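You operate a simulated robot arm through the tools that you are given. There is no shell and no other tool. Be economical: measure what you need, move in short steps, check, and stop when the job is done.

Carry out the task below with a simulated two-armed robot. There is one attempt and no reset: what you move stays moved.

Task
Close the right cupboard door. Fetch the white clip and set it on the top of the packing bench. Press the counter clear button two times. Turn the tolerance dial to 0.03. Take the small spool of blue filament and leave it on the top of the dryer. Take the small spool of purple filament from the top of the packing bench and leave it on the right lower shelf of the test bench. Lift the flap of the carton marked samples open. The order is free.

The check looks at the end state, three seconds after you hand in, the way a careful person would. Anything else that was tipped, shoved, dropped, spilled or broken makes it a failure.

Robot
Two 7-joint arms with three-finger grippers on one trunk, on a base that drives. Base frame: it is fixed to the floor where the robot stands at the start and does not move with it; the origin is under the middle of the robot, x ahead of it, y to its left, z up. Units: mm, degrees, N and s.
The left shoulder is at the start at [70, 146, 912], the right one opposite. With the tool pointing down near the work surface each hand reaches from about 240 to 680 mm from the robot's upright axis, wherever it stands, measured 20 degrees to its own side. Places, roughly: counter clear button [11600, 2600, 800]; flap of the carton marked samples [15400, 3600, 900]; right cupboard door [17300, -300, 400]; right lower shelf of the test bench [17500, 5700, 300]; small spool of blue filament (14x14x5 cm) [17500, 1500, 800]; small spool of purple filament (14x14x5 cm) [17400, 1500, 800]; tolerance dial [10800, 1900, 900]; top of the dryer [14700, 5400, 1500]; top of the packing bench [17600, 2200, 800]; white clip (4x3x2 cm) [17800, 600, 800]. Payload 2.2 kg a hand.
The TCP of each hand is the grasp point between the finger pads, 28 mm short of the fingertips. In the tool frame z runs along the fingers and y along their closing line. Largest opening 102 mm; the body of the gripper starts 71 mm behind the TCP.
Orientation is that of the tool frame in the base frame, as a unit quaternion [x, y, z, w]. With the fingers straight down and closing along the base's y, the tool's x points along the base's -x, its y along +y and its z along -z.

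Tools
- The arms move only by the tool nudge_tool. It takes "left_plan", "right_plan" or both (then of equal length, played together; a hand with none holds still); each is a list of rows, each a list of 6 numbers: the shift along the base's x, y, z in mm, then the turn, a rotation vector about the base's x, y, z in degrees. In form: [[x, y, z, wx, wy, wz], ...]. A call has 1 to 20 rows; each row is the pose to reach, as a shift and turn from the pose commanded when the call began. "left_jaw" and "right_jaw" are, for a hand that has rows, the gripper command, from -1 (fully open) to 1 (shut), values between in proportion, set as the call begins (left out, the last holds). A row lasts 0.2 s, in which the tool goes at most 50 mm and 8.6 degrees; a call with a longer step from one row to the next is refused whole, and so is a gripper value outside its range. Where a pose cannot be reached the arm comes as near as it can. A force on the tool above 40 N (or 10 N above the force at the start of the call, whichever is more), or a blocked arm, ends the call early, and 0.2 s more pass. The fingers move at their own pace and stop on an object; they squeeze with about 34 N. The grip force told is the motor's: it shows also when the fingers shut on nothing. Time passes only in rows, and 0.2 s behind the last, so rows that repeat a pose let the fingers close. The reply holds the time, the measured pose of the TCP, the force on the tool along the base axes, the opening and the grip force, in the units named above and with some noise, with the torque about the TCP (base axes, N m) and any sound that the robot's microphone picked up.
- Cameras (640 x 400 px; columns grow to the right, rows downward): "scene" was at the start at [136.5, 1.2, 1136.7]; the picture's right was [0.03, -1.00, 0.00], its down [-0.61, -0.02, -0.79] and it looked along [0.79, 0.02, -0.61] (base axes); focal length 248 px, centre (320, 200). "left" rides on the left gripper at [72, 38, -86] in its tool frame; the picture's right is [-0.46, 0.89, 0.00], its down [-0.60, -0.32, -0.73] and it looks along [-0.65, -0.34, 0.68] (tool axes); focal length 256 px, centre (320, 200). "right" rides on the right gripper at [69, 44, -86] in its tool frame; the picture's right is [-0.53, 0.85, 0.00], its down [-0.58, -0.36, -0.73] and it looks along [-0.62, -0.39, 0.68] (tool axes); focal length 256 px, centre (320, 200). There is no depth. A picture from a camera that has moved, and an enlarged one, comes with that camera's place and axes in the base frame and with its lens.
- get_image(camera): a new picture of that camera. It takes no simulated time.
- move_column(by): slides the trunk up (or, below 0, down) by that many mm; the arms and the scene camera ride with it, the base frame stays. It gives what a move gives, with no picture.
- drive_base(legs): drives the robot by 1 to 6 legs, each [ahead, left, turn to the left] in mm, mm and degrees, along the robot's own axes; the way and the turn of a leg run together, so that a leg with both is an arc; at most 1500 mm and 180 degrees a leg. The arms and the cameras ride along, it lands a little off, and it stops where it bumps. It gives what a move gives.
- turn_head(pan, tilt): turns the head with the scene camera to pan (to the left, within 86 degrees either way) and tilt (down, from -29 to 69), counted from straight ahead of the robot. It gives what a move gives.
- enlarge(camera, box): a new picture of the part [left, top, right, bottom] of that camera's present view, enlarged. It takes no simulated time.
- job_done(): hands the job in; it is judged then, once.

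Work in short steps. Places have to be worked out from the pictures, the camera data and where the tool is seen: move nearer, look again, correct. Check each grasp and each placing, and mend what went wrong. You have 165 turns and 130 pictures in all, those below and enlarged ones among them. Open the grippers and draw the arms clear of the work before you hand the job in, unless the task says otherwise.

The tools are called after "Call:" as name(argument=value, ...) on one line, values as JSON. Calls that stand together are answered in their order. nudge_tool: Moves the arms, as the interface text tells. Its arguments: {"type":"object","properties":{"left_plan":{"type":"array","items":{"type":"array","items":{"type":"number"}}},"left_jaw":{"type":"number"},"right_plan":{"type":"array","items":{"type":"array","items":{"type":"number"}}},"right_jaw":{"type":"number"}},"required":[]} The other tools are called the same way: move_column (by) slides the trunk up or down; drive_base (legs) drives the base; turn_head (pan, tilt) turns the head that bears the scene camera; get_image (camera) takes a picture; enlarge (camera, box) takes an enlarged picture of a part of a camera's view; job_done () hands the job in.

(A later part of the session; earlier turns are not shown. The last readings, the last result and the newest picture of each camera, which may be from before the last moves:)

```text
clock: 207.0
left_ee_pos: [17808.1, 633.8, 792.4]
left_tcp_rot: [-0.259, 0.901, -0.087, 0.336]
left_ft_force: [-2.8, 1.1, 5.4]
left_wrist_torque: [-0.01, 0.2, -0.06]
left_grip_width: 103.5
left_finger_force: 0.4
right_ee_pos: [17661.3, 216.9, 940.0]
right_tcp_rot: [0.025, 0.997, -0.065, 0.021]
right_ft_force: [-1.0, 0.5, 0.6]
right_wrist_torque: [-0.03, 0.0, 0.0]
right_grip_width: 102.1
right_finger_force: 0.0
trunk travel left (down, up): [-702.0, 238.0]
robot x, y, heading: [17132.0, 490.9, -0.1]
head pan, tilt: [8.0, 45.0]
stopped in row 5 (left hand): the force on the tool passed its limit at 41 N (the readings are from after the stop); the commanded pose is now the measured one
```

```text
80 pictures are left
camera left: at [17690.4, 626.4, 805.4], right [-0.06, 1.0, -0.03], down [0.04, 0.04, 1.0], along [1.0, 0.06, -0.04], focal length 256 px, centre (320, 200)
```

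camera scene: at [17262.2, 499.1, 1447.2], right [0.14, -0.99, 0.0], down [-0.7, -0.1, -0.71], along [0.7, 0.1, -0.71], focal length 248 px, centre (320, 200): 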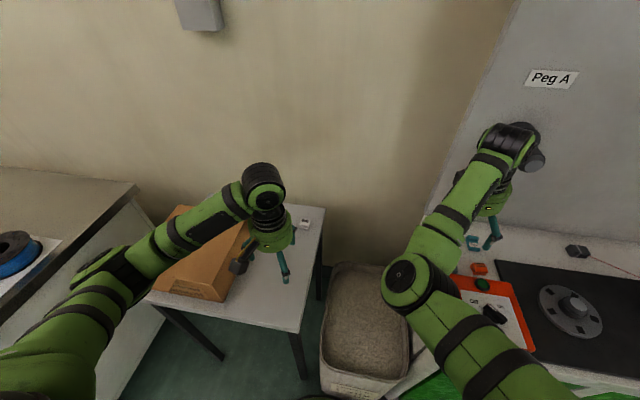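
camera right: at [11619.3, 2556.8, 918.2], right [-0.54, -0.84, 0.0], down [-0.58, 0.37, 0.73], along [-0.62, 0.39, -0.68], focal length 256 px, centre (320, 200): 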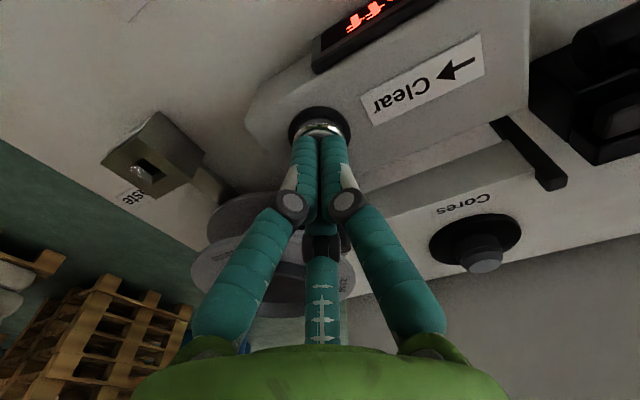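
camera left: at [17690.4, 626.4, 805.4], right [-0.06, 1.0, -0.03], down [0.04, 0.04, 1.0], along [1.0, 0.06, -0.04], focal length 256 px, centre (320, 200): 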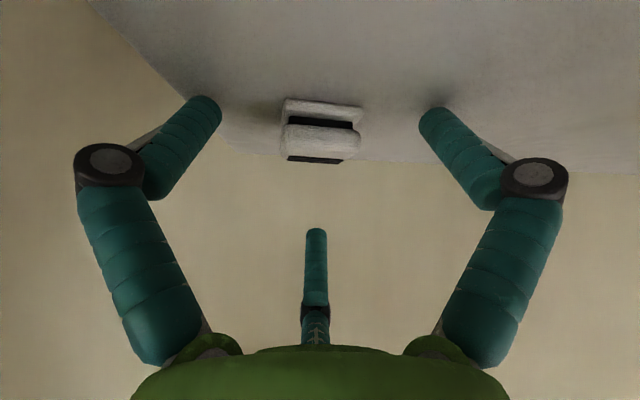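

The tips touch the table and straddle the clip. I close here.

Call:
nudge_tool(left_plan=[[0, 0, 2, 0, 0, 0], [0, 0, 2, 0, 0, 0], [0, 0, 2, 0, 0, 0], [0, 0, 2, 0, 0, 0]], left_jaw=1)

Call:
get_image(camera="left")

```text
clock: 208.0
left_ee_pos: [17809.5, 632.7, 794.6]
left_tcp_rot: [-0.26, 0.901, -0.087, 0.336]
left_ft_force: [2.9, -0.7, 17.4]
left_wrist_torque: [-0.12, -0.37, -0.02]
left_grip_width: 36.0
left_finger_force: 33.5
right_ee_pos: [17663.5, 217.2, 939.8]
right_tcp_rot: [0.025, 0.997, -0.064, 0.02]
right_ft_force: [-0.3, -0.5, 0.6]
right_wrist_torque: [0.0, -0.03, -0.01]
right_grip_width: 101.9
right_finger_force: 0.0
trunk travel left (down, up): [-702.0, 238.0]
robot x, y, heading: [17129.3, 485.7, 0.0]
head pan, tilt: [8.0, 45.0]
```

```text
79 pictures are left
camera left: at [17692.0, 626.7, 806.5], right [-0.06, 1.0, -0.03], down [0.04, 0.04, 1.0], along [1.0, 0.06, -0.04], focal length 256 px, centre (320, 200)
```

left: 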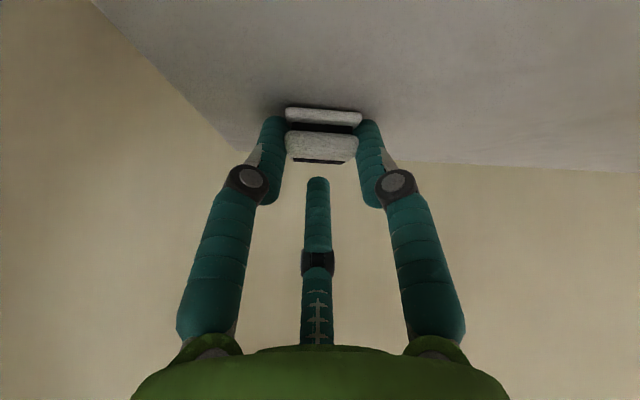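

The clip is gripped (36 mm opening, 33 N). I lift it and check.

Call:
nudge_tool(left_plan=[[0, 0, 20, 0, 0, 0], [-10, 0, 50, 0, 0, 0], [-30, 0, 90, 0, 0, 0], [-60, 0, 120, 0, 0, 0], [-100, 0, 140, 0, 0, 0], [-140, 0, 150, 0, 0, 0]])

Call:
get_image(camera="left")

```text
clock: 209.4
left_ee_pos: [17667.0, 634.8, 938.4]
left_tcp_rot: [-0.259, 0.903, -0.087, 0.332]
left_ft_force: [-1.2, -0.7, -0.2]
left_wrist_torque: [-0.03, -0.03, 0.04]
left_grip_width: 36.4
left_finger_force: 34.2
right_ee_pos: [17664.5, 217.0, 939.4]
right_tcp_rot: [0.025, 0.997, -0.065, 0.02]
right_ft_force: [-0.7, -0.4, -0.1]
right_wrist_torque: [0.05, 0.0, -0.03]
right_grip_width: 101.8
right_finger_force: 0.0
trunk travel left (down, up): [-702.0, 238.0]
robot x, y, heading: [17130.1, 486.8, 0.1]
head pan, tilt: [8.0, 45.0]
```

```text
78 pictures are left
camera left: at [17550.4, 627.1, 952.6], right [-0.07, 1.0, -0.03], down [0.05, 0.04, 1.0], along [1.0, 0.06, -0.05], focal length 256 px, centre (320, 200)
```

left: 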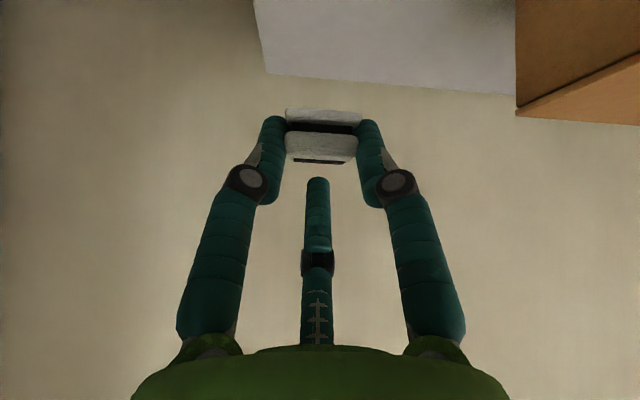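

The clip is held. I back away and drive to in front of the packing bench's right end to look at its top.

Call:
drive_base(legs=[[-560, 0, 0], [0, 780, 0]])

Call:
move_column(by=80)

Call:
turn_head(pan=15, tilt=40)

Call:
get_image(camera="scene")

```text
clock: 216.4
left_ee_pos: [17119.1, 1412.8, 938.5]
left_tcp_rot: [-0.251, 0.905, -0.089, 0.332]
left_ft_force: [-0.5, -0.3, 0.7]
left_wrist_torque: [-0.03, -0.04, 0.05]
left_grip_width: 36.2
left_finger_force: 34.3
right_ee_pos: [17106.7, 995.2, 939.2]
right_tcp_rot: [0.033, 0.997, -0.064, 0.017]
right_ft_force: [0.3, -0.8, -1.7]
right_wrist_torque: [0.03, 0.02, 0.02]
right_grip_width: 102.2
right_finger_force: 0.1
trunk travel left (down, up): [-702.0, 238.0]
robot x, y, heading: [16578.2, 1275.7, -1.1]
head pan, tilt: [8.0, 45.0]
```

```text
clock: 217.6
left_ee_pos: [17119.1, 1413.7, 1017.4]
left_tcp_rot: [-0.251, 0.906, -0.089, 0.33]
left_ft_force: [1.2, 0.8, 0.1]
left_wrist_torque: [-0.04, -0.02, -0.01]
left_grip_width: 36.6
left_finger_force: 33.9
right_ee_pos: [17106.5, 996.1, 1017.2]
right_tcp_rot: [0.035, 0.997, -0.065, 0.018]
right_ft_force: [-0.2, -0.3, -0.5]
right_wrist_torque: [-0.04, -0.05, -0.01]
right_grip_width: 102.2
right_finger_force: 0.0
trunk travel left (down, up): [-782.0, 158.0]
robot x, y, heading: [16580.8, 1281.2, -1.0]
head pan, tilt: [8.0, 45.0]
```

```text
clock: 218.3
left_ee_pos: [17119.0, 1412.6, 1018.6]
left_tcp_rot: [-0.251, 0.905, -0.089, 0.331]
left_ft_force: [-0.8, 0.1, 0.3]
left_wrist_torque: [-0.04, 0.01, 0.02]
left_grip_width: 36.5
left_finger_force: 34.1
right_ee_pos: [17107.1, 995.8, 1018.6]
right_tcp_rot: [0.033, 0.997, -0.064, 0.018]
right_ft_force: [0.4, 0.1, 0.4]
right_wrist_torque: [-0.02, 0.04, 0.0]
right_grip_width: 102.0
right_finger_force: 0.1
trunk travel left (down, up): [-782.0, 158.0]
robot x, y, heading: [16577.2, 1281.2, -1.0]
head pan, tilt: [15.0, 40.0]
```

```text
77 pictures are left
camera scene: at [16711.0, 1296.0, 1464.5], right [0.24, -0.97, 0.0], down [-0.62, -0.15, -0.77], along [0.74, 0.18, -0.64], focal length 248 px, centre (320, 200)
```

scene: 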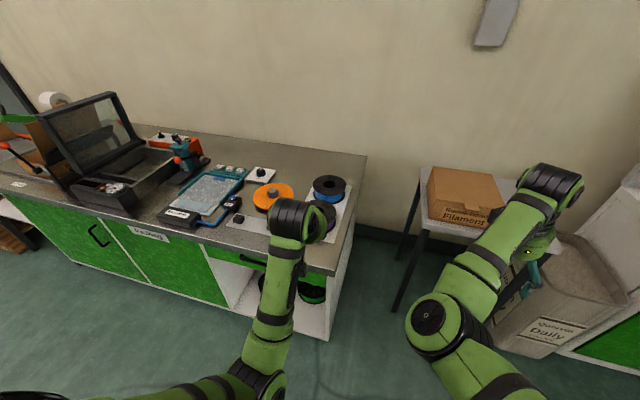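

I draw the left hand back so that the bench's right end is in view.

Call:
nudge_tool(left_plan=[[-40, -20, 0, 0, 0, 0], [-80, -40, 0, 0, 0, 0], [-115, -60, 0, 0, 0, 0], [-130, -100, 0, 0, 0, 0], [-130, -130, 0, 0, 0, 0]])

Call:
enlarge(camera="scene", box=[180, 140, 404, 280])

```text
clock: 219.1
left_ee_pos: [17021.0, 1405.0, 1009.3]
left_tcp_rot: [-0.233, 0.903, -0.012, 0.361]
left_ft_force: [-0.5, -0.8, -0.1]
left_wrist_torque: [0.02, 0.04, -0.01]
left_grip_width: 36.2
left_finger_force: 33.9
right_ee_pos: [17105.7, 994.3, 1019.3]
right_tcp_rot: [0.034, 0.997, -0.065, 0.019]
right_ft_force: [0.3, -0.3, -0.2]
right_wrist_torque: [0.01, 0.04, -0.02]
right_grip_width: 102.3
right_finger_force: 0.0
trunk travel left (down, up): [-782.0, 158.0]
robot x, y, heading: [16578.9, 1279.1, -0.9]
head pan, tilt: [15.0, 40.0]
stopped in row 3 (left hand): the arm was blocked; the commanded pose is now the measured one
```

```text
2.86 times, centred on (292, 210) of scene
camera zoom: at [16709.9, 1295.4, 1464.6], right [0.24, -0.97, 0.0], down [-0.62, -0.15, -0.77], along [0.74, 0.18, -0.64], focal length 708 px, centre (400, 171)
```

zoom: 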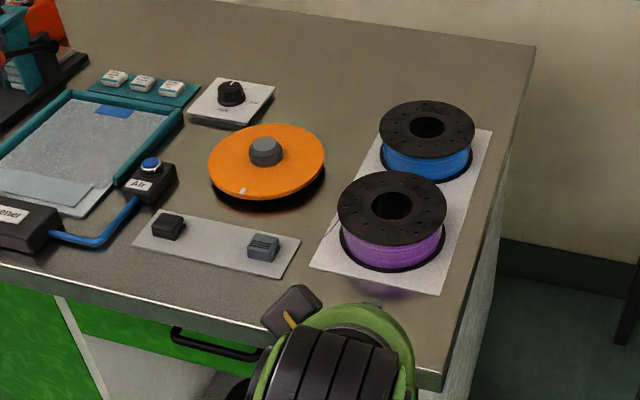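

The bare strip in front of the purple spool's sheet (x≈17150–17265, y≈1425) is free. I bring the left hand above (17190,1427), restoring the roll.

Call:
nudge_tool(left_plan=[[40, 5, 0, -2, 0, 0], [80, 10, 0, -4, 0, 0], [120, 16, 0, -7, 0, 0], [150, 20, -20, -9.6, 0.5, 0], [169, 22, -60, -9.6, 0.5, 0], [169, 22, -100, -9.6, 0.5, 0], [169, 22, -120, -9.6, 0.5, 0], [169, 22, -120, -9.6, 0.5, 0]])

Call:
get_image(camera="scene")

Call:
get_image(camera="left")

```text
clock: 221.1
left_ee_pos: [17206.5, 1456.2, 910.6]
left_tcp_rot: [-0.267, 0.891, -0.071, 0.361]
left_ft_force: [-0.2, 0.7, -0.1]
left_wrist_torque: [0.03, 0.03, 0.0]
left_grip_width: 36.5
left_finger_force: 33.8
right_ee_pos: [17106.7, 995.3, 1018.8]
right_tcp_rot: [0.035, 0.997, -0.065, 0.018]
right_ft_force: [-0.2, 0.6, 0.0]
right_wrist_torque: [0.02, -0.04, 0.02]
right_grip_width: 101.8
right_finger_force: 0.0
trunk travel left (down, up): [-782.0, 158.0]
robot x, y, heading: [16575.8, 1282.5, -0.8]
head pan, tilt: [15.0, 40.0]
stopped in row 8 (left hand): the arm was blocked; the commanded pose is now the measured one
```

```text
75 pictures are left
camera scene: at [16710.9, 1296.1, 1464.5], right [0.24, -0.97, 0.0], down [-0.62, -0.15, -0.77], along [0.74, 0.18, -0.64], focal length 248 px, centre (320, 200)
```

scene: 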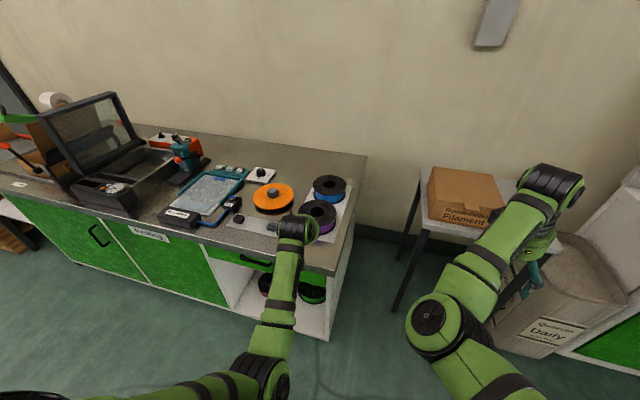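

```text
74 pictures are left
camera left: at [17088.6, 1444.2, 918.0], right [-0.1, 1.0, 0.0], down [0.0, 0.0, 1.0], along [1.0, 0.1, 0.0], focal length 256 px, centre (320, 200)
```

left: 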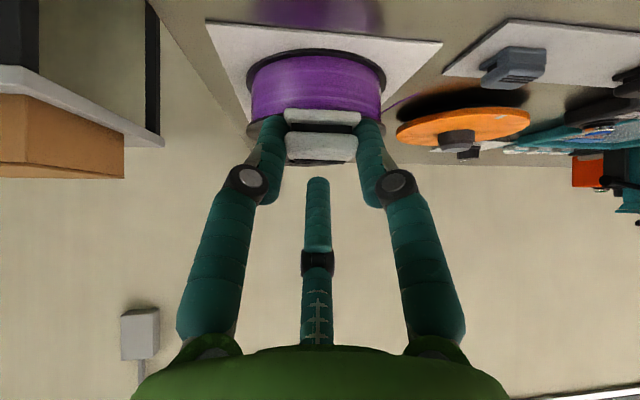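

The clip would land just in front of the purple spool's sheet edge (x≈17261). I move back 15 mm and descend slowly to contact.

Call:
nudge_tool(left_plan=[[-8, 0, -10, 0, 0, 0], [-15, 0, -25, 0, 0, 0], [-15, 0, -40, 0, 0, 0], [-15, 0, -48, 0, 0, 0], [-15, 0, -52, 0, 0, 0], [-15, 0, -52, 0, 0, 0]])

Call:
enlarge(camera="left", box=[200, 0, 440, 150])

```text
clock: 222.5
left_ee_pos: [17199.4, 1471.9, 869.5]
left_tcp_rot: [-0.267, 0.885, -0.061, 0.375]
left_ft_force: [-1.0, 0.5, 0.0]
left_wrist_torque: [-0.02, -0.01, -0.03]
left_grip_width: 36.4
left_finger_force: 34.1
right_ee_pos: [17107.1, 995.3, 1018.5]
right_tcp_rot: [0.034, 0.997, -0.065, 0.018]
right_ft_force: [-0.2, -1.0, 0.3]
right_wrist_torque: [0.03, -0.02, 0.04]
right_grip_width: 102.2
right_finger_force: 0.1
trunk travel left (down, up): [-782.0, 158.0]
robot x, y, heading: [16579.0, 1278.9, -1.2]
head pan, tilt: [15.0, 40.0]
```

```text
2.67 times, centred on (320, 75) of left
camera zoom: at [17082.3, 1458.5, 874.9], right [-0.11, 0.99, 0.02], down [-0.03, -0.02, 1.0], along [0.99, 0.11, 0.03], focal length 683 px, centre (320, 533)
```

zoom: 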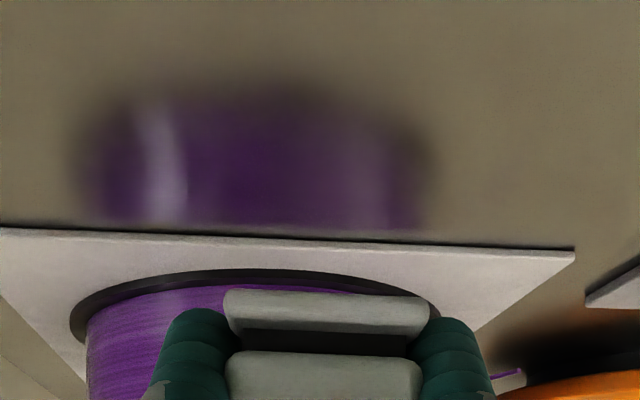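

Still above the bench with no contact. I go down in small steps until a light force shows.

Call:
nudge_tool(left_plan=[[-4, 0, -8, 0, 0, 0], [-6, 0, -14, 0, 0, 0], [-6, 0, -19, 0, 0, 0], [-6, 0, -23, 0, 0, 0], [-6, 0, -23, 0, 0, 0]])

Call:
enlarge(camera="left", box=[200, 0, 440, 150])

```text
clock: 223.9
left_ee_pos: [17192.0, 1478.7, 843.6]
left_tcp_rot: [-0.268, 0.886, -0.054, 0.374]
left_ft_force: [-0.3, 0.9, -0.4]
left_wrist_torque: [0.0, 0.0, -0.01]
left_grip_width: 36.5
left_finger_force: 34.3
right_ee_pos: [17106.5, 995.8, 1018.1]
right_tcp_rot: [0.034, 0.997, -0.065, 0.018]
right_ft_force: [-0.6, 0.7, 0.1]
right_wrist_torque: [0.03, 0.01, 0.01]
right_grip_width: 101.9
right_finger_force: 0.1
trunk travel left (down, up): [-782.0, 158.0]
robot x, y, heading: [16575.8, 1280.1, -1.0]
head pan, tilt: [15.0, 40.0]
stopped in row 5 (left hand): the arm was blocked; the commanded pose is now the measured one
```

```text
2.67 times, centred on (320, 75) of left
camera zoom: at [17075.2, 1464.6, 848.5], right [-0.12, 0.99, 0.03], down [-0.02, -0.03, 1.0], along [0.99, 0.12, 0.02], focal length 683 px, centre (320, 533)
```

zoom: 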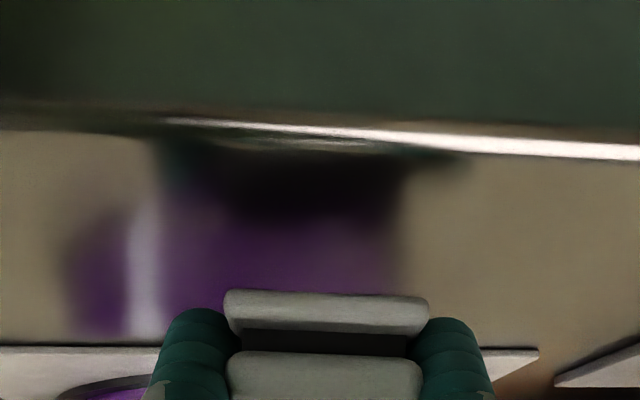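

The clip's lower edge is at z≈803, almost on the bench (≈800). I lower a few more millimetres.

Call:
nudge_tool(left_plan=[[0, 0, -2, 0, 0, 0], [0, 0, -4, 0, 0, 0], [0, 0, -6, 0, 0, 0], [0, 0, -6, 0, 0, 0]])

```text
clock: 224.9
left_ee_pos: [17192.5, 1480.1, 838.1]
left_tcp_rot: [-0.268, 0.886, -0.053, 0.374]
left_ft_force: [0.2, 1.1, 0.2]
left_wrist_torque: [-0.02, -0.03, 0.02]
left_grip_width: 36.6
left_finger_force: 33.9
right_ee_pos: [17107.9, 995.6, 1017.9]
right_tcp_rot: [0.034, 0.997, -0.065, 0.018]
right_ft_force: [-0.7, -0.4, 0.7]
right_wrist_torque: [-0.01, 0.02, -0.01]
right_grip_width: 101.9
right_finger_force: 0.0
trunk travel left (down, up): [-782.0, 158.0]
robot x, y, heading: [16579.2, 1278.9, -1.1]
head pan, tilt: [15.0, 40.0]
```

Call:
nudge_tool(left_plan=[[0, 0, -2, 0, 0, 0], [0, 0, -4, 0, 0, 0], [0, 0, -6, 0, 0, 0], [0, 0, -8, 0, 0, 0], [0, 0, -8, 0, 0, 0]])

Call:
enlarge(camera="left", box=[200, 0, 440, 150])

```text
clock: 226.1
left_ee_pos: [17192.6, 1480.7, 834.8]
left_tcp_rot: [-0.265, 0.884, -0.053, 0.381]
left_ft_force: [1.0, -5.6, 19.1]
left_wrist_torque: [-0.56, -0.21, -0.12]
left_grip_width: 36.2
left_finger_force: 33.7
right_ee_pos: [17104.0, 994.6, 1019.3]
right_tcp_rot: [0.035, 0.997, -0.064, 0.019]
right_ft_force: [0.1, 0.1, -0.6]
right_wrist_torque: [-0.01, 0.0, 0.03]
right_grip_width: 102.3
right_finger_force: 0.0
trunk travel left (down, up): [-782.0, 158.0]
robot x, y, heading: [16576.7, 1278.1, -1.3]
head pan, tilt: [15.0, 40.0]
```

```text
2.67 times, centred on (320, 75) of left
camera zoom: at [17074.7, 1466.5, 838.0], right [-0.12, 0.99, 0.04], down [-0.03, -0.04, 1.0], along [0.99, 0.12, 0.04], focal length 683 px, centre (320, 533)
```

zoom: 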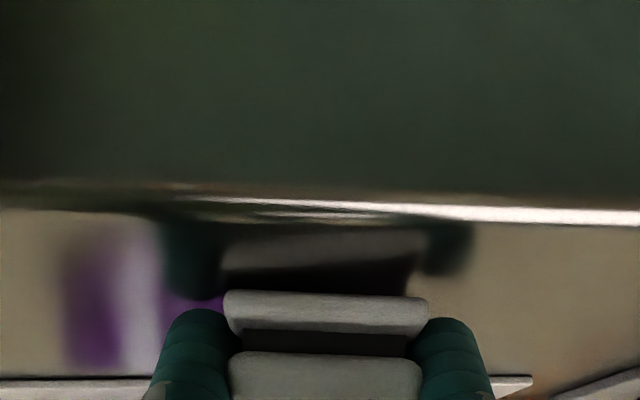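

Contact at 19 N. I ease off 2 mm and open partly to release the clip.

Call:
nudge_tool(left_plan=[[0, 0, 5, 0, 0, 0], [0, 0, 6, 0, 0, 0], [0, 0, 6, 0, 0, 0]], left_jaw=-0.2)

Call:
get_image(camera="left")

```text
clock: 226.9
left_ee_pos: [17190.9, 1486.2, 834.4]
left_tcp_rot: [-0.268, 0.887, -0.049, 0.374]
left_ft_force: [0.1, 1.0, 0.6]
left_wrist_torque: [0.04, 0.04, -0.01]
left_grip_width: 62.9
left_finger_force: 0.1
right_ee_pos: [17106.4, 995.9, 1017.2]
right_tcp_rot: [0.034, 0.997, -0.065, 0.018]
right_ft_force: [0.4, 0.4, -0.3]
right_wrist_torque: [0.0, 0.03, 0.02]
right_grip_width: 101.8
right_finger_force: 0.1
trunk travel left (down, up): [-782.0, 158.0]
robot x, y, heading: [16578.4, 1277.1, -0.9]
head pan, tilt: [15.0, 40.0]
```

```text
70 pictures are left
camera left: at [17073.9, 1471.8, 839.3], right [-0.12, 0.99, 0.04], down [-0.02, -0.05, 1.0], along [0.99, 0.12, 0.02], focal length 256 px, centre (320, 200)
```

left: 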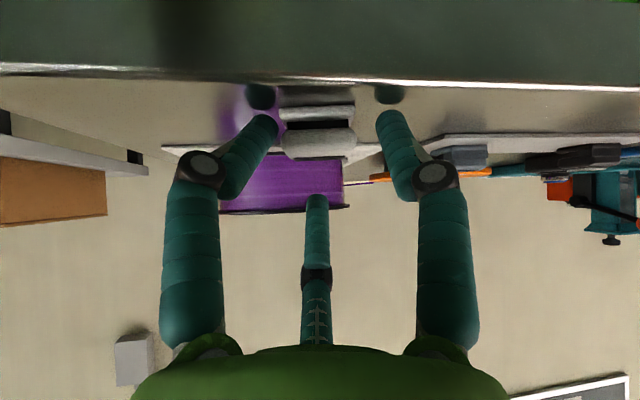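

The clip rests on the bench between the open fingers. I back the hand out along its axis and up.

Call:
nudge_tool(left_plan=[[-15, 0, 15, 0, 0, 0], [-30, 0, 35, 0, 0, 0], [-45, 0, 70, 0, 0, 0], [-50, 0, 110, 0, 0, 0], [-50, 0, 150, 0, 0, 0], [-50, 0, 180, 0, 0, 0]])

Call:
get_image(camera="left")

Call:
enlarge(camera="scene", box=[180, 140, 404, 280])

```text
clock: 228.5
left_ee_pos: [17143.2, 1520.6, 1017.1]
left_tcp_rot: [-0.267, 0.882, -0.002, 0.389]
left_ft_force: [0.3, -0.2, 0.3]
left_wrist_torque: [-0.01, -0.04, 0.02]
left_grip_width: 61.2
left_finger_force: 0.0
right_ee_pos: [17106.2, 996.6, 1017.8]
right_tcp_rot: [0.034, 0.997, -0.065, 0.018]
right_ft_force: [1.1, -0.2, 0.1]
right_wrist_torque: [-0.03, 0.0, 0.0]
right_grip_width: 102.0
right_finger_force: 0.1
trunk travel left (down, up): [-782.0, 158.0]
robot x, y, heading: [16576.8, 1280.2, -0.9]
head pan, tilt: [15.0, 40.0]
stopped in row 6 (left hand): the arm was blocked; the commanded pose is now the measured one
```

```text
69 pictures are left
camera left: at [17027.5, 1501.5, 1021.2], right [-0.16, 0.98, 0.13], down [-0.02, -0.14, 0.99], along [0.99, 0.15, 0.04], focal length 256 px, centre (320, 200)
```

left: 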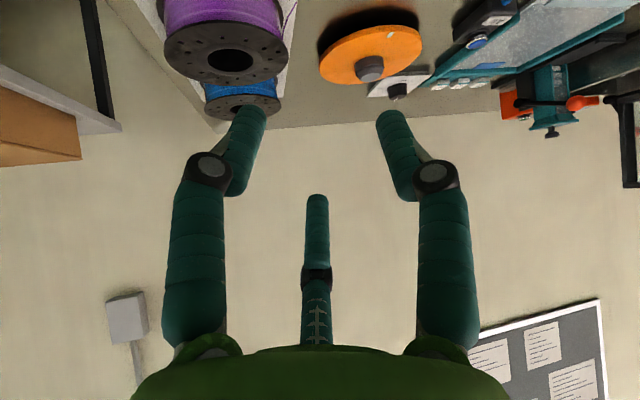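

```text
2.86 times, centred on (292, 210) of scene
camera zoom: at [16710.5, 1296.4, 1464.5], right [0.24, -0.97, 0.0], down [-0.62, -0.16, -0.77], along [0.74, 0.18, -0.64], focal length 708 px, centre (400, 171)
```

zoom: 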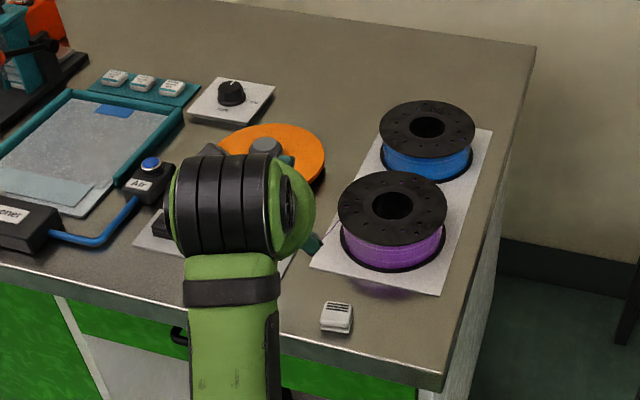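

The clip stands free on the packing bench. Now the spools: each has a ~50 mm hub hole, so I can pinch the rim between hole and outside. I first bring the left tool back to vertical, extended and high.

Call:
nudge_tool(left_plan=[[15, -10, 10, 0, 6.6, -4.5], [30, -20, 20, 0, 13.2, -9.1], [40, -35, 30, 0, 19.9, -13.7], [50, -50, 35, 0, 26.5, -18.2], [60, -65, 40, 0, 33.1, -22.8], [60, -80, 40, 0, 39.8, -27.3], [60, -95, 40, 0.2, 46.4, -31.9], [60, -95, 40, 0.2, 46.4, -31.9]], left_jaw=-0.6)

```text
clock: 230.3
left_ee_pos: [17204.6, 1425.8, 1056.8]
left_tcp_rot: [0.001, 1.0, -0.002, -0.002]
left_ft_force: [1.0, -0.1, 0.6]
left_wrist_torque: [0.03, -0.01, -0.02]
left_grip_width: 81.8
left_finger_force: 0.1
right_ee_pos: [17106.0, 997.0, 1019.1]
right_tcp_rot: [0.034, 0.997, -0.065, 0.02]
right_ft_force: [-0.2, 0.2, 1.0]
right_wrist_torque: [-0.03, -0.02, 0.0]
right_grip_width: 102.1
right_finger_force: 0.1
trunk travel left (down, up): [-782.0, 158.0]
robot x, y, heading: [16577.8, 1275.7, -1.1]
head pan, tilt: [15.0, 40.0]
```

The left tool is vertical again. I drive 125 mm ahead so that it stands over the purple spool's near rim, then look.

Call:
drive_base(legs=[[125, 0, 1]])

Call:
get_image(camera="left")

```text
clock: 231.5
left_ee_pos: [17325.9, 1434.8, 1058.8]
left_tcp_rot: [-0.008, 1.0, 0.0, 0.0]
left_ft_force: [0.1, -0.1, 0.4]
left_wrist_torque: [-0.03, 0.0, 0.01]
left_grip_width: 81.6
left_finger_force: 0.1
right_ee_pos: [17233.9, 1003.5, 1019.0]
right_tcp_rot: [0.027, 0.997, -0.065, 0.02]
right_ft_force: [0.2, -0.4, 1.4]
right_wrist_torque: [0.01, -0.02, 0.02]
right_grip_width: 102.3
right_finger_force: 0.1
trunk travel left (down, up): [-782.0, 158.0]
robot x, y, heading: [16700.7, 1277.8, -0.4]
head pan, tilt: [15.0, 40.0]
```

```text
67 pictures are left
camera left: at [17252.6, 1470.9, 1145.2], right [0.45, 0.89, 0.0], down [0.61, -0.31, 0.73], along [0.65, -0.33, -0.68], focal length 256 px, centre (320, 200)
```

left: 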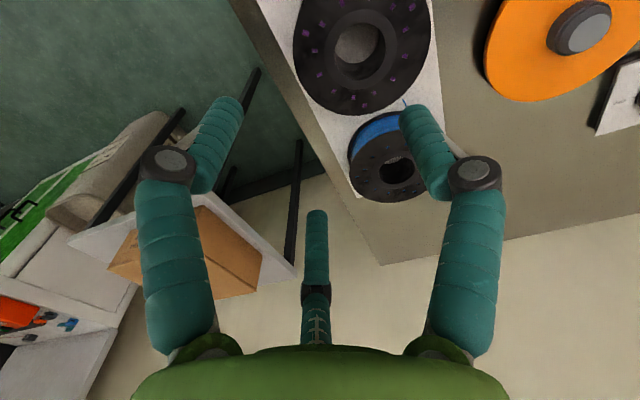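

Purple hub at ≈(17348,1466). I move to the rim point (17326,1424) and descend to z≈905, then check.

Call:
nudge_tool(left_plan=[[0, -6, -40, 0, 0, 0], [0, -11, -80, 0, 0, 0], [0, -11, -120, 0, 0, 0], [0, -11, -150, 0, 0, 0], [0, -11, -150, 0, 0, 0]])

Call:
get_image(camera="left")

```text
clock: 232.7
left_ee_pos: [17324.8, 1424.0, 908.0]
left_tcp_rot: [-0.009, 1.0, -0.001, -0.001]
left_ft_force: [-0.1, 0.3, 0.5]
left_wrist_torque: [0.02, -0.01, 0.01]
left_grip_width: 81.5
left_finger_force: 0.1
right_ee_pos: [17235.7, 1002.1, 1018.6]
right_tcp_rot: [0.026, 0.997, -0.064, 0.019]
right_ft_force: [0.3, -0.9, -0.4]
right_wrist_torque: [-0.06, 0.02, -0.04]
right_grip_width: 101.9
right_finger_force: 0.1
trunk travel left (down, up): [-782.0, 158.0]
robot x, y, heading: [16702.2, 1275.4, -0.3]
head pan, tilt: [15.0, 40.0]
```

```text
66 pictures are left
camera left: at [17252.6, 1459.6, 993.6], right [0.45, 0.89, 0.0], down [0.61, -0.31, 0.73], along [0.65, -0.33, -0.68], focal length 256 px, centre (320, 200)
```

left: 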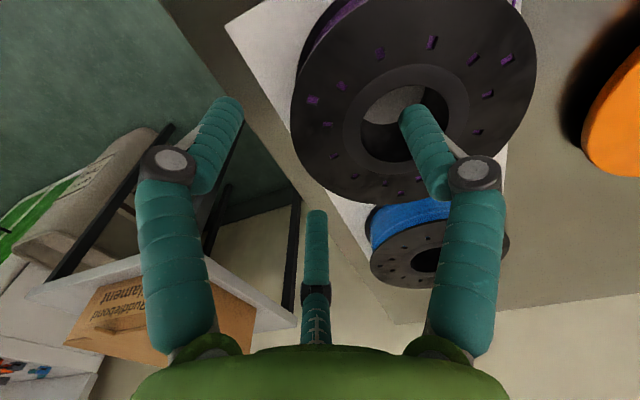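

The inner finger lines up with the hub hole. I descend to TCP z≈858 and watch the force.

Call:
nudge_tool(left_plan=[[2, 2, -15, 0, 0, 0], [2, 2, -30, 0, 0, 0], [2, 2, -42, 0, 0, 0], [2, 2, -50, 0, 0, 0], [2, 2, -50, 0, 0, 0]])

Call:
get_image(camera="left")

```text
clock: 233.9
left_ee_pos: [17337.4, 1420.4, 879.6]
left_tcp_rot: [-0.006, 1.0, 0.0, 0.022]
left_ft_force: [-2.3, -10.1, 48.5]
left_wrist_torque: [1.26, 0.14, -0.14]
left_grip_width: 38.3
left_finger_force: 32.4
right_ee_pos: [17230.4, 999.8, 1021.5]
right_tcp_rot: [0.027, 0.997, -0.063, 0.022]
right_ft_force: [0.8, 0.2, -1.0]
right_wrist_torque: [0.04, 0.08, -0.04]
right_grip_width: 102.3
right_finger_force: 0.1
trunk travel left (down, up): [-782.0, 158.0]
robot x, y, heading: [16703.6, 1276.8, -0.2]
head pan, tilt: [15.0, 40.0]
stopped in row 5 (left hand): the force on the tool passed its limit at 49 N (the readings are from after the stop); the commanded pose is now the measured one
```

```text
65 pictures are left
camera left: at [17260.4, 1458.8, 963.7], right [0.45, 0.89, 0.02], down [0.58, -0.31, 0.76], along [0.68, -0.33, -0.65], focal length 256 px, centre (320, 200)
```

left: 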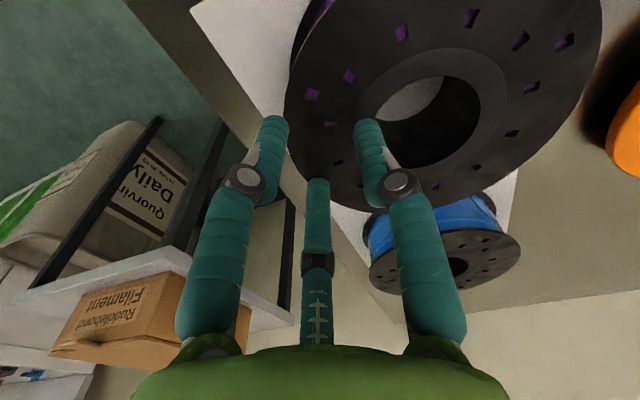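

The inner finger landed on the flange about 18 mm short of the hole; the finger positions seen in the picture are the true ones. I lift, reopen, shift +18 mm in x and re-check.

Call:
nudge_tool(left_plan=[[0, 0, 15, 0, 0, 0], [0, 2, 30, 0, -1, 0], [6, 4, 40, 0, -2.5, 0], [6, 6, 40, 0, -2.5, 0], [6, 6, 40, 0, -2.5, 0]], left_jaw=-0.6)

Call:
get_image(camera="left")

```text
clock: 235.1
left_ee_pos: [17337.7, 1433.0, 906.6]
left_tcp_rot: [-0.009, 1.0, 0.0, 0.03]
left_ft_force: [-0.3, 0.3, -0.1]
left_wrist_torque: [0.01, 0.0, -0.02]
left_grip_width: 81.4
left_finger_force: 0.1
right_ee_pos: [17234.7, 1002.1, 1018.3]
right_tcp_rot: [0.027, 0.997, -0.065, 0.019]
right_ft_force: [-0.3, 0.0, 0.0]
right_wrist_torque: [0.0, -0.01, -0.02]
right_grip_width: 101.9
right_finger_force: 0.0
trunk travel left (down, up): [-782.0, 158.0]
robot x, y, heading: [16700.6, 1272.9, -0.3]
head pan, tilt: [15.0, 40.0]
```

```text
64 pictures are left
camera left: at [17259.5, 1469.2, 988.9], right [0.45, 0.89, 0.03], down [0.56, -0.31, 0.77], along [0.69, -0.33, -0.64], focal length 256 px, centre (320, 200)
```

left: 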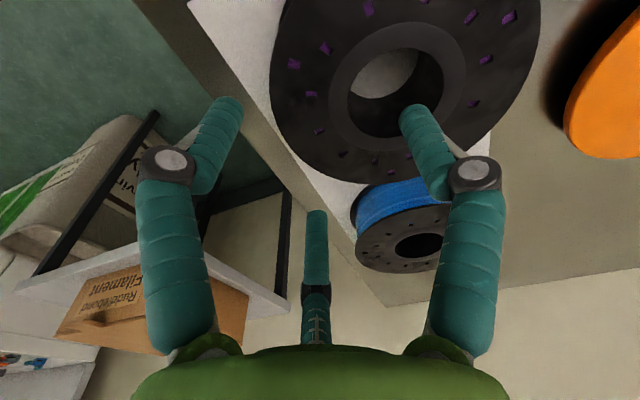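

The hub is at ≈(17343,1477). I level the residual tilt, set the TCP to (17340,1429) and come down to z≈892 for one more look.

Call:
nudge_tool(left_plan=[[2, -4, 0, 1, 3.4, 0], [2, -4, -15, 1, 3.4, 0], [2, -4, -15, 1, 3.4, 0]])

Call:
get_image(camera="left")

```text
clock: 235.9
left_ee_pos: [17333.9, 1430.2, 891.5]
left_tcp_rot: [-0.008, 1.0, 0.009, 0.002]
left_ft_force: [-0.5, -0.1, -0.3]
left_wrist_torque: [0.0, 0.0, -0.01]
left_grip_width: 81.5
left_finger_force: 0.2
left hand out of reach, approached as far as the arm can: row 1, 2, 3
right_ee_pos: [17236.4, 1002.6, 1018.2]
right_tcp_rot: [0.026, 0.997, -0.065, 0.018]
right_ft_force: [-0.2, 0.0, -0.1]
right_wrist_torque: [0.03, -0.04, 0.03]
right_grip_width: 102.1
right_finger_force: 0.0
trunk travel left (down, up): [-782.0, 158.0]
robot x, y, heading: [16701.7, 1281.6, -0.0]
head pan, tilt: [15.0, 40.0]
```

```text
63 pictures are left
camera left: at [17262.3, 1465.9, 979.1], right [0.45, 0.89, 0.02], down [0.61, -0.32, 0.73], along [0.65, -0.32, -0.69], focal length 256 px, centre (320, 200)
```

left: 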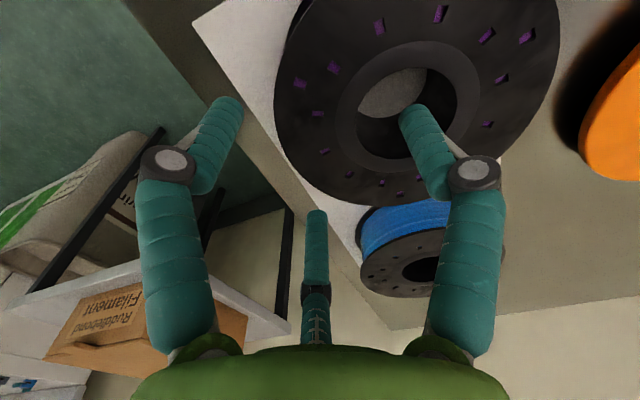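

The inner fingertip is now well inside the hole outline. I descend to TCP z≈860.

Call:
nudge_tool(left_plan=[[2, 0, -10, 0, 0, 0], [2, 0, -20, 0, 0, 0], [2, 0, -30, 0, 0, 0], [2, 0, -30, 0, 0, 0]])

Call:
get_image(camera="left")

```text
clock: 236.9
left_ee_pos: [17328.9, 1431.1, 864.2]
left_tcp_rot: [-0.009, 1.0, 0.009, 0.0]
left_ft_force: [1.3, 0.0, 0.5]
left_wrist_torque: [-0.01, -0.01, -0.01]
left_grip_width: 81.9
left_finger_force: 0.2
left hand out of reach, approached as far as the arm can: row 1, 2, 3, 4
right_ee_pos: [17235.4, 1002.8, 1019.0]
right_tcp_rot: [0.027, 0.997, -0.066, 0.018]
right_ft_force: [0.4, -0.2, -0.9]
right_wrist_torque: [-0.01, 0.01, -0.03]
right_grip_width: 101.9
right_finger_force: 0.1
trunk travel left (down, up): [-782.0, 158.0]
robot x, y, heading: [16702.2, 1275.1, 0.1]
head pan, tilt: [15.0, 40.0]
```

```text
62 pictures are left
camera left: at [17256.0, 1465.5, 950.6], right [0.45, 0.89, 0.02], down [0.61, -0.32, 0.73], along [0.65, -0.32, -0.69], focal length 256 px, centre (320, 200)
```

left: 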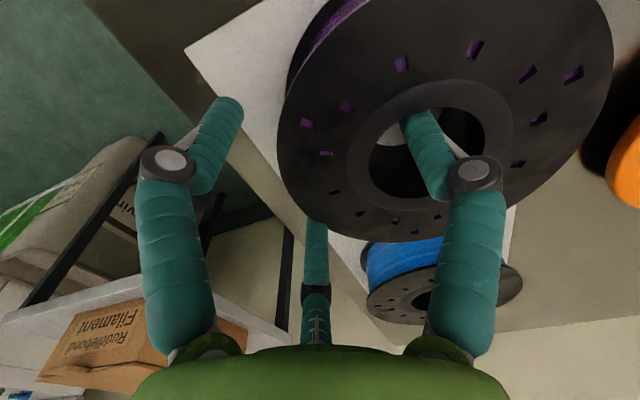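

No contact: the finger is in the hole and the other outside the rim. I go 8 mm deeper and close.

Call:
nudge_tool(left_plan=[[0, 0, -6, 0, 0, 0], [0, 0, -10, 0, 0, 0], [0, 0, -10, 0, 0, 0]])

Call:
nudge_tool(left_plan=[[0, 0, 0, 0, 0, 0], [0, 0, 0, 0, 0, 0], [0, 0, 0, 0, 0, 0]], left_jaw=1)

Call:
get_image(camera="left")

```text
clock: 237.7
left_ee_pos: [17326.6, 1429.4, 855.5]
left_tcp_rot: [-0.009, 1.0, 0.009, 0.001]
left_ft_force: [0.8, -0.9, 2.2]
left_wrist_torque: [-0.12, -0.13, -0.08]
left_grip_width: 82.8
left_finger_force: 0.1
right_ee_pos: [17236.1, 1002.1, 1017.6]
right_tcp_rot: [0.027, 0.997, -0.064, 0.019]
right_ft_force: [0.0, -0.5, -0.3]
right_wrist_torque: [0.03, -0.02, 0.04]
right_grip_width: 101.8
right_finger_force: 0.0
trunk travel left (down, up): [-782.0, 158.0]
robot x, y, heading: [16706.1, 1281.1, -0.2]
head pan, tilt: [15.0, 40.0]
```

```text
clock: 238.5
left_ee_pos: [17325.4, 1430.0, 856.4]
left_tcp_rot: [-0.008, 1.0, 0.009, 0.003]
left_ft_force: [4.1, -0.1, 11.9]
left_wrist_torque: [-0.08, 0.59, 0.02]
left_grip_width: 50.3
left_finger_force: 34.0
right_ee_pos: [17234.0, 1002.5, 1018.8]
right_tcp_rot: [0.027, 0.997, -0.065, 0.019]
right_ft_force: [-0.8, 0.9, 0.2]
right_wrist_torque: [0.01, 0.02, 0.01]
right_grip_width: 102.0
right_finger_force: 0.1
trunk travel left (down, up): [-782.0, 158.0]
robot x, y, heading: [16702.6, 1274.7, -0.2]
head pan, tilt: [15.0, 40.0]
```

```text
61 pictures are left
camera left: at [17253.2, 1465.5, 943.8], right [0.45, 0.89, 0.02], down [0.61, -0.32, 0.73], along [0.66, -0.32, -0.68], focal length 256 px, centre (320, 200)
```

left: 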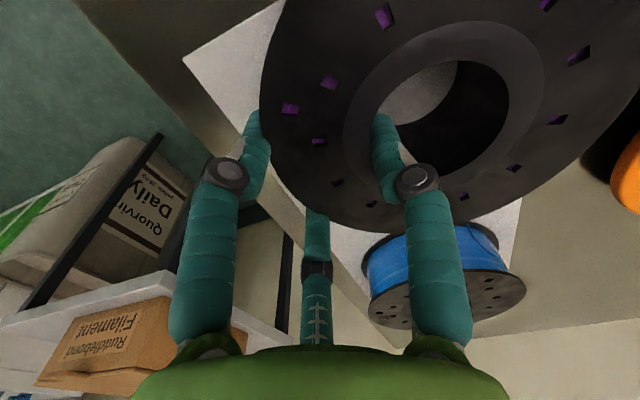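

The rim is gripped at 50 mm with 34 N. I lift it.

Call:
nudge_tool(left_plan=[[0, 0, 10, 0, 0, 0], [0, 0, 30, 0, 0, 0], [0, 0, 60, 0, 0, 0], [-5, 0, 100, 0, 0, 0], [-5, 0, 140, 0, 0, 0], [-5, 0, 180, 0, 0, 0], [-5, 0, 180, 0, 0, 0]])

Call:
get_image(camera="left")

```text
clock: 240.1
left_ee_pos: [17324.7, 1430.0, 1033.8]
left_tcp_rot: [-0.008, 1.0, 0.008, 0.0]
left_ft_force: [0.5, -0.5, -4.8]
left_wrist_torque: [-0.18, -0.01, 0.01]
left_grip_width: 50.2
left_finger_force: 34.0
right_ee_pos: [17235.7, 1003.2, 1019.0]
right_tcp_rot: [0.027, 0.997, -0.065, 0.019]
right_ft_force: [-0.6, -0.3, -0.3]
right_wrist_torque: [0.01, -0.01, 0.0]
right_grip_width: 102.1
right_finger_force: 0.0
trunk travel left (down, up): [-782.0, 158.0]
robot x, y, heading: [16703.0, 1275.9, 0.0]
head pan, tilt: [15.0, 40.0]
```

```text
60 pictures are left
camera left: at [17252.7, 1465.2, 1121.7], right [0.45, 0.89, 0.01], down [0.61, -0.32, 0.73], along [0.65, -0.32, -0.69], focal length 256 px, centre (320, 200)
```

left: 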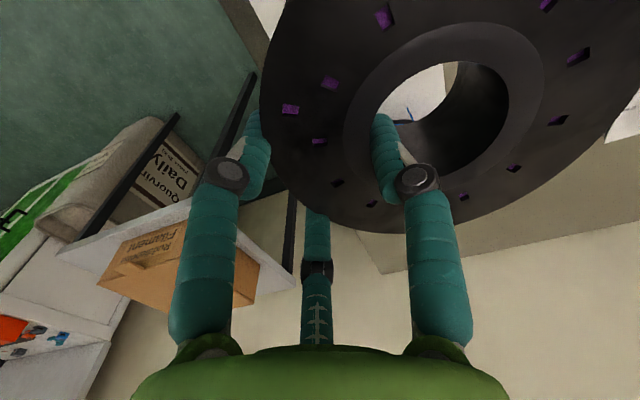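

The purple spool hangs firmly. I raise it higher, and straighten and extend the right hand (z≈1060) for the blue one.

Call:
nudge_tool(left_plan=[[-5, 0, 40, 0, 0, 0], [-15, 0, 80, 0, 0, 0], [-25, 0, 120, 0, 0, 0], [-35, 0, 160, 0, 0, 0], [-40, 0, 190, 0, 0, 0], [-40, 0, 190, 0, 0, 0]], right_plan=[[25, 10, 10, 2, 1, 1], [50, 20, 20, 4, 2, 2], [70, 30, 30, 6, 2.2, 3], [90, 45, 40, 7.4, 2.2, 3.1], [100, 60, 40, 7.4, 2.2, 3.1], [100, 60, 40, 7.4, 2.2, 3.1]], right_jaw=-0.6)

```text
clock: 241.5
left_ee_pos: [17302.9, 1429.9, 1226.0]
left_tcp_rot: [-0.008, 1.0, 0.009, 0.0]
left_ft_force: [0.2, 0.4, -4.8]
left_wrist_torque: [-0.22, 0.01, 0.0]
left_grip_width: 50.2
left_finger_force: 33.7
left hand out of reach, approached as far as the arm can: row 2, 3, 4, 5, 6
right_ee_pos: [17335.7, 1063.4, 1058.4]
right_tcp_rot: [-0.001, 1.0, 0.0, -0.001]
right_ft_force: [0.0, 0.4, 0.2]
right_wrist_torque: [-0.03, 0.0, 0.03]
right_grip_width: 81.6
right_finger_force: 0.1
trunk travel left (down, up): [-782.0, 158.0]
robot x, y, heading: [16701.0, 1278.7, -0.0]
head pan, tilt: [15.0, 40.0]
```

Both hands are vertical and high. I drive left 315 and ahead 90 mm to bring the right hand toward the blue spool.

Call:
drive_base(legs=[[90, 315, 0]])

Call:
get_image(camera="right")

```text
clock: 243.6
left_ee_pos: [17393.2, 1739.8, 1226.1]
left_tcp_rot: [-0.006, 1.0, 0.008, 0.0]
left_ft_force: [-0.9, -0.3, -4.3]
left_wrist_torque: [-0.18, 0.02, -0.02]
left_grip_width: 50.3
left_finger_force: 33.9
right_ee_pos: [17424.1, 1372.4, 1057.7]
right_tcp_rot: [0.002, 1.0, 0.0, 0.0]
right_ft_force: [-0.5, -0.2, -0.4]
right_wrist_torque: [0.04, 0.0, 0.01]
right_grip_width: 81.6
right_finger_force: 0.0
trunk travel left (down, up): [-782.0, 158.0]
robot x, y, heading: [16793.6, 1590.3, -0.5]
head pan, tilt: [15.0, 40.0]
```

```text
59 pictures are left
camera right: at [17354.1, 1418.1, 1144.7], right [0.54, 0.84, 0.0], down [0.58, -0.37, 0.73], along [0.62, -0.39, -0.68], focal length 256 px, centre (320, 200)
```

right: 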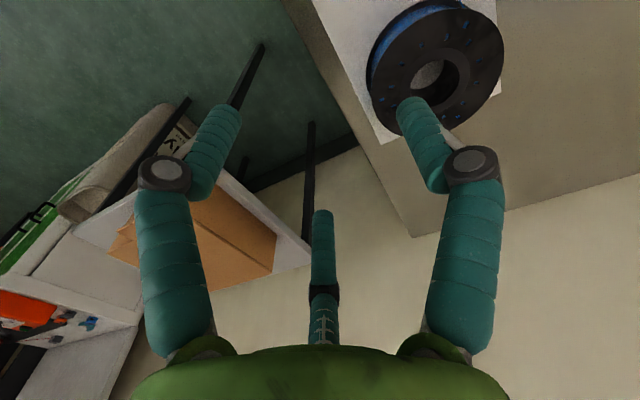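

Blue hub at ≈(17520,1465). I lower the trunk 120 mm and drive 45 mm nearer, then yaw the right hand -30° toward TCP (17490,1422).

Call:
drive_base(legs=[[45, 0, 0.5]])

Call:
move_column(by=-120)

```text
clock: 244.5
left_ee_pos: [17428.0, 1748.1, 1231.1]
left_tcp_rot: [-0.012, 1.0, 0.009, 0.003]
left_ft_force: [-1.8, 1.5, -4.6]
left_wrist_torque: [-0.19, -0.07, 0.04]
left_grip_width: 50.2
left_finger_force: 34.3
right_ee_pos: [17463.7, 1379.6, 1062.5]
right_tcp_rot: [-0.004, 1.0, -0.001, 0.003]
right_ft_force: [-0.1, -0.2, -0.2]
right_wrist_torque: [-0.02, -0.1, 0.04]
right_grip_width: 81.7
right_finger_force: 0.1
trunk travel left (down, up): [-782.0, 158.0]
robot x, y, heading: [16837.7, 1590.2, -0.1]
head pan, tilt: [15.0, 40.0]
```

```text
clock: 246.0
left_ee_pos: [17435.1, 1749.4, 1106.7]
left_tcp_rot: [-0.012, 1.0, 0.01, 0.0]
left_ft_force: [-0.3, -0.1, -3.9]
left_wrist_torque: [-0.19, 0.01, 0.02]
left_grip_width: 50.2
left_finger_force: 34.4
right_ee_pos: [17468.8, 1380.4, 938.6]
right_tcp_rot: [-0.003, 1.0, -0.001, -0.001]
right_ft_force: [0.5, -0.1, 0.2]
right_wrist_torque: [-0.02, 0.01, 0.0]
right_grip_width: 81.8
right_finger_force: 0.1
trunk travel left (down, up): [-662.0, 278.0]
robot x, y, heading: [16836.7, 1591.5, 0.1]
head pan, tilt: [15.0, 40.0]
```

Clear so far. I move the right hand over the rim with a -30° yaw and look.

Call:
nudge_tool(right_plan=[[6, 11, 0, 0, 0, -8], [12, 22, 0, 0, 0, -16], [18, 32, -5, 0, 0, -24], [21, 42, -15, 0, 0, -30], [21, 42, -20, 0, 0, -30]])

Call:
get_image(camera="right")

```text
clock: 247.2
left_ee_pos: [17434.5, 1747.4, 1106.8]
left_tcp_rot: [-0.011, 1.0, 0.01, 0.0]
left_ft_force: [-0.2, -0.6, -2.9]
left_wrist_torque: [-0.22, -0.04, 0.01]
left_grip_width: 50.2
left_finger_force: 33.6
right_ee_pos: [17488.0, 1423.6, 917.4]
right_tcp_rot: [0.256, 0.967, -0.001, -0.002]
right_ft_force: [-0.5, -0.4, 0.1]
right_wrist_torque: [0.0, -0.02, 0.01]
right_grip_width: 81.8
right_finger_force: 0.1
trunk travel left (down, up): [-662.0, 278.0]
robot x, y, heading: [16835.6, 1591.6, 0.3]
head pan, tilt: [15.0, 40.0]
```

```text
58 pictures are left
camera right: at [17449.5, 1496.5, 1004.7], right [0.88, 0.47, 0.0], down [0.32, -0.6, 0.73], along [0.34, -0.65, -0.68], focal length 256 px, centre (320, 200)
```

right: 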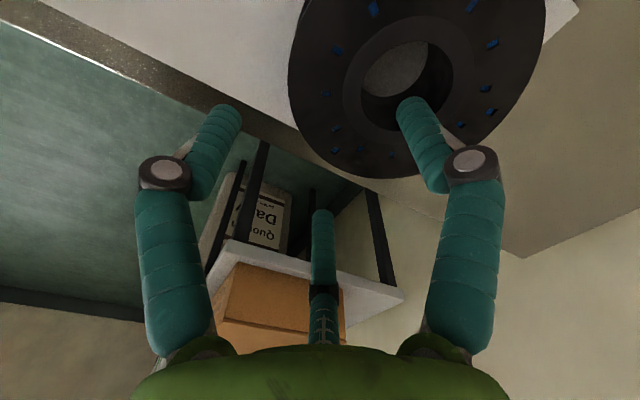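

The inner finger is within ~7 mm of the hub centre. I descend to TCP z≈857.

Call:
nudge_tool(right_plan=[[3, -2, -15, 0, 0, 0], [5, -3, -30, 0, 0, 0], [5, -3, -45, 0, 0, 0], [5, -3, -55, 0, 0, 0], [5, -3, -60, 0, 0, 0], [5, -3, -60, 0, 0, 0]])

Call:
get_image(camera="right")

```text
clock: 248.6
left_ee_pos: [17435.8, 1748.4, 1105.9]
left_tcp_rot: [-0.012, 1.0, 0.008, 0.0]
left_ft_force: [0.5, 0.7, -4.5]
left_wrist_torque: [-0.19, 0.02, 0.02]
left_grip_width: 50.1
left_finger_force: 34.1
right_ee_pos: [17484.1, 1420.0, 858.1]
right_tcp_rot: [0.256, 0.967, 0.0, -0.001]
right_ft_force: [0.1, -0.1, -0.3]
right_wrist_torque: [0.0, -0.02, 0.01]
right_grip_width: 81.6
right_finger_force: 0.1
right hand out of reach, approached as far as the arm can: row 1, 2, 3, 4, 5, 6
trunk travel left (down, up): [-662.0, 278.0]
robot x, y, heading: [16834.4, 1590.8, 0.2]
head pan, tilt: [15.0, 40.0]
```

```text
57 pictures are left
camera right: at [17446.1, 1494.4, 945.4], right [0.88, 0.47, 0.0], down [0.32, -0.6, 0.73], along [0.34, -0.65, -0.68], focal length 256 px, centre (320, 200)
```

right: 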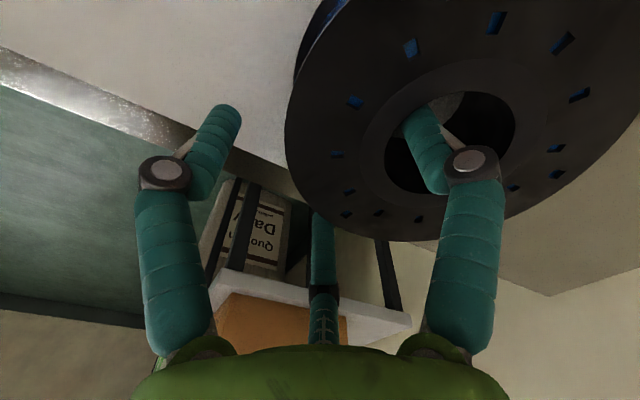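

The inner finger is in the hole with no contact force. I close the right gripper.

Call:
nudge_tool(right_plan=[[0, 0, 0, 0, 0, 0], [0, 0, 0, 0, 0, 0], [0, 0, 0, 0, 0, 0], [0, 0, 0, 0, 0, 0]], right_jaw=1)

Call:
nudge_tool(right_plan=[[0, 0, 10, 0, 0, 0], [-5, 0, 30, 0, 0, 0], [-10, 0, 60, 0, 0, 0], [-15, 0, 100, 0, 0, 0], [-20, 0, 140, 0, 0, 0], [-30, 0, 180, 0, 0, 0], [-30, 0, 180, 0, 0, 0]])

Call:
get_image(camera="right")

```text
clock: 249.6
left_ee_pos: [17434.3, 1748.0, 1107.4]
left_tcp_rot: [-0.011, 1.0, 0.008, 0.001]
left_ft_force: [-0.9, 0.1, -3.9]
left_wrist_torque: [-0.21, -0.01, 0.0]
left_grip_width: 50.2
left_finger_force: 34.4
right_ee_pos: [17485.0, 1420.0, 859.9]
right_tcp_rot: [0.256, 0.967, -0.001, 0.002]
right_ft_force: [4.2, -0.9, 9.8]
right_wrist_torque: [-0.47, -0.59, 0.02]
right_grip_width: 51.4
right_finger_force: 33.4
trunk travel left (down, up): [-662.0, 278.0]
robot x, y, heading: [16838.1, 1586.6, 0.3]
head pan, tilt: [15.0, 40.0]
```

```text
clock: 251.2
left_ee_pos: [17436.4, 1747.4, 1106.1]
left_tcp_rot: [-0.011, 1.0, 0.009, -0.001]
left_ft_force: [-0.4, 0.6, -4.0]
left_wrist_torque: [-0.18, 0.04, 0.0]
left_grip_width: 50.1
left_finger_force: 34.0
right_ee_pos: [17471.7, 1421.8, 1041.3]
right_tcp_rot: [0.255, 0.967, -0.001, -0.001]
right_ft_force: [0.1, -0.3, -3.9]
right_wrist_torque: [-0.2, 0.11, 0.01]
right_grip_width: 51.3
right_finger_force: 33.7
right hand out of reach, approached as far as the arm can: row 2, 3, 4, 5, 6, 7
trunk travel left (down, up): [-662.0, 278.0]
robot x, y, heading: [16838.7, 1591.6, 0.3]
head pan, tilt: [15.0, 40.0]
```

```text
56 pictures are left
camera right: at [17433.4, 1495.1, 1128.8], right [0.88, 0.47, 0.0], down [0.33, -0.6, 0.73], along [0.34, -0.65, -0.68], focal length 256 px, centre (320, 200)
```

right: 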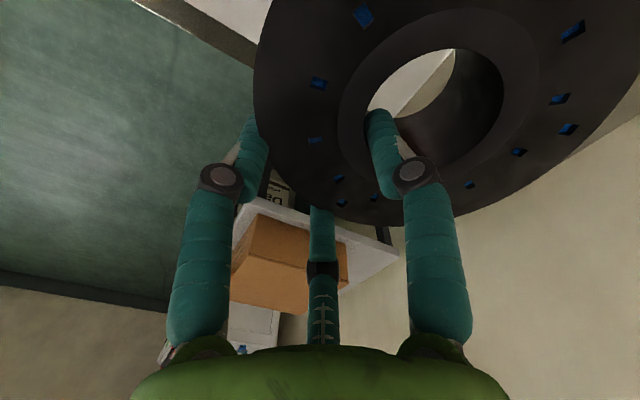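

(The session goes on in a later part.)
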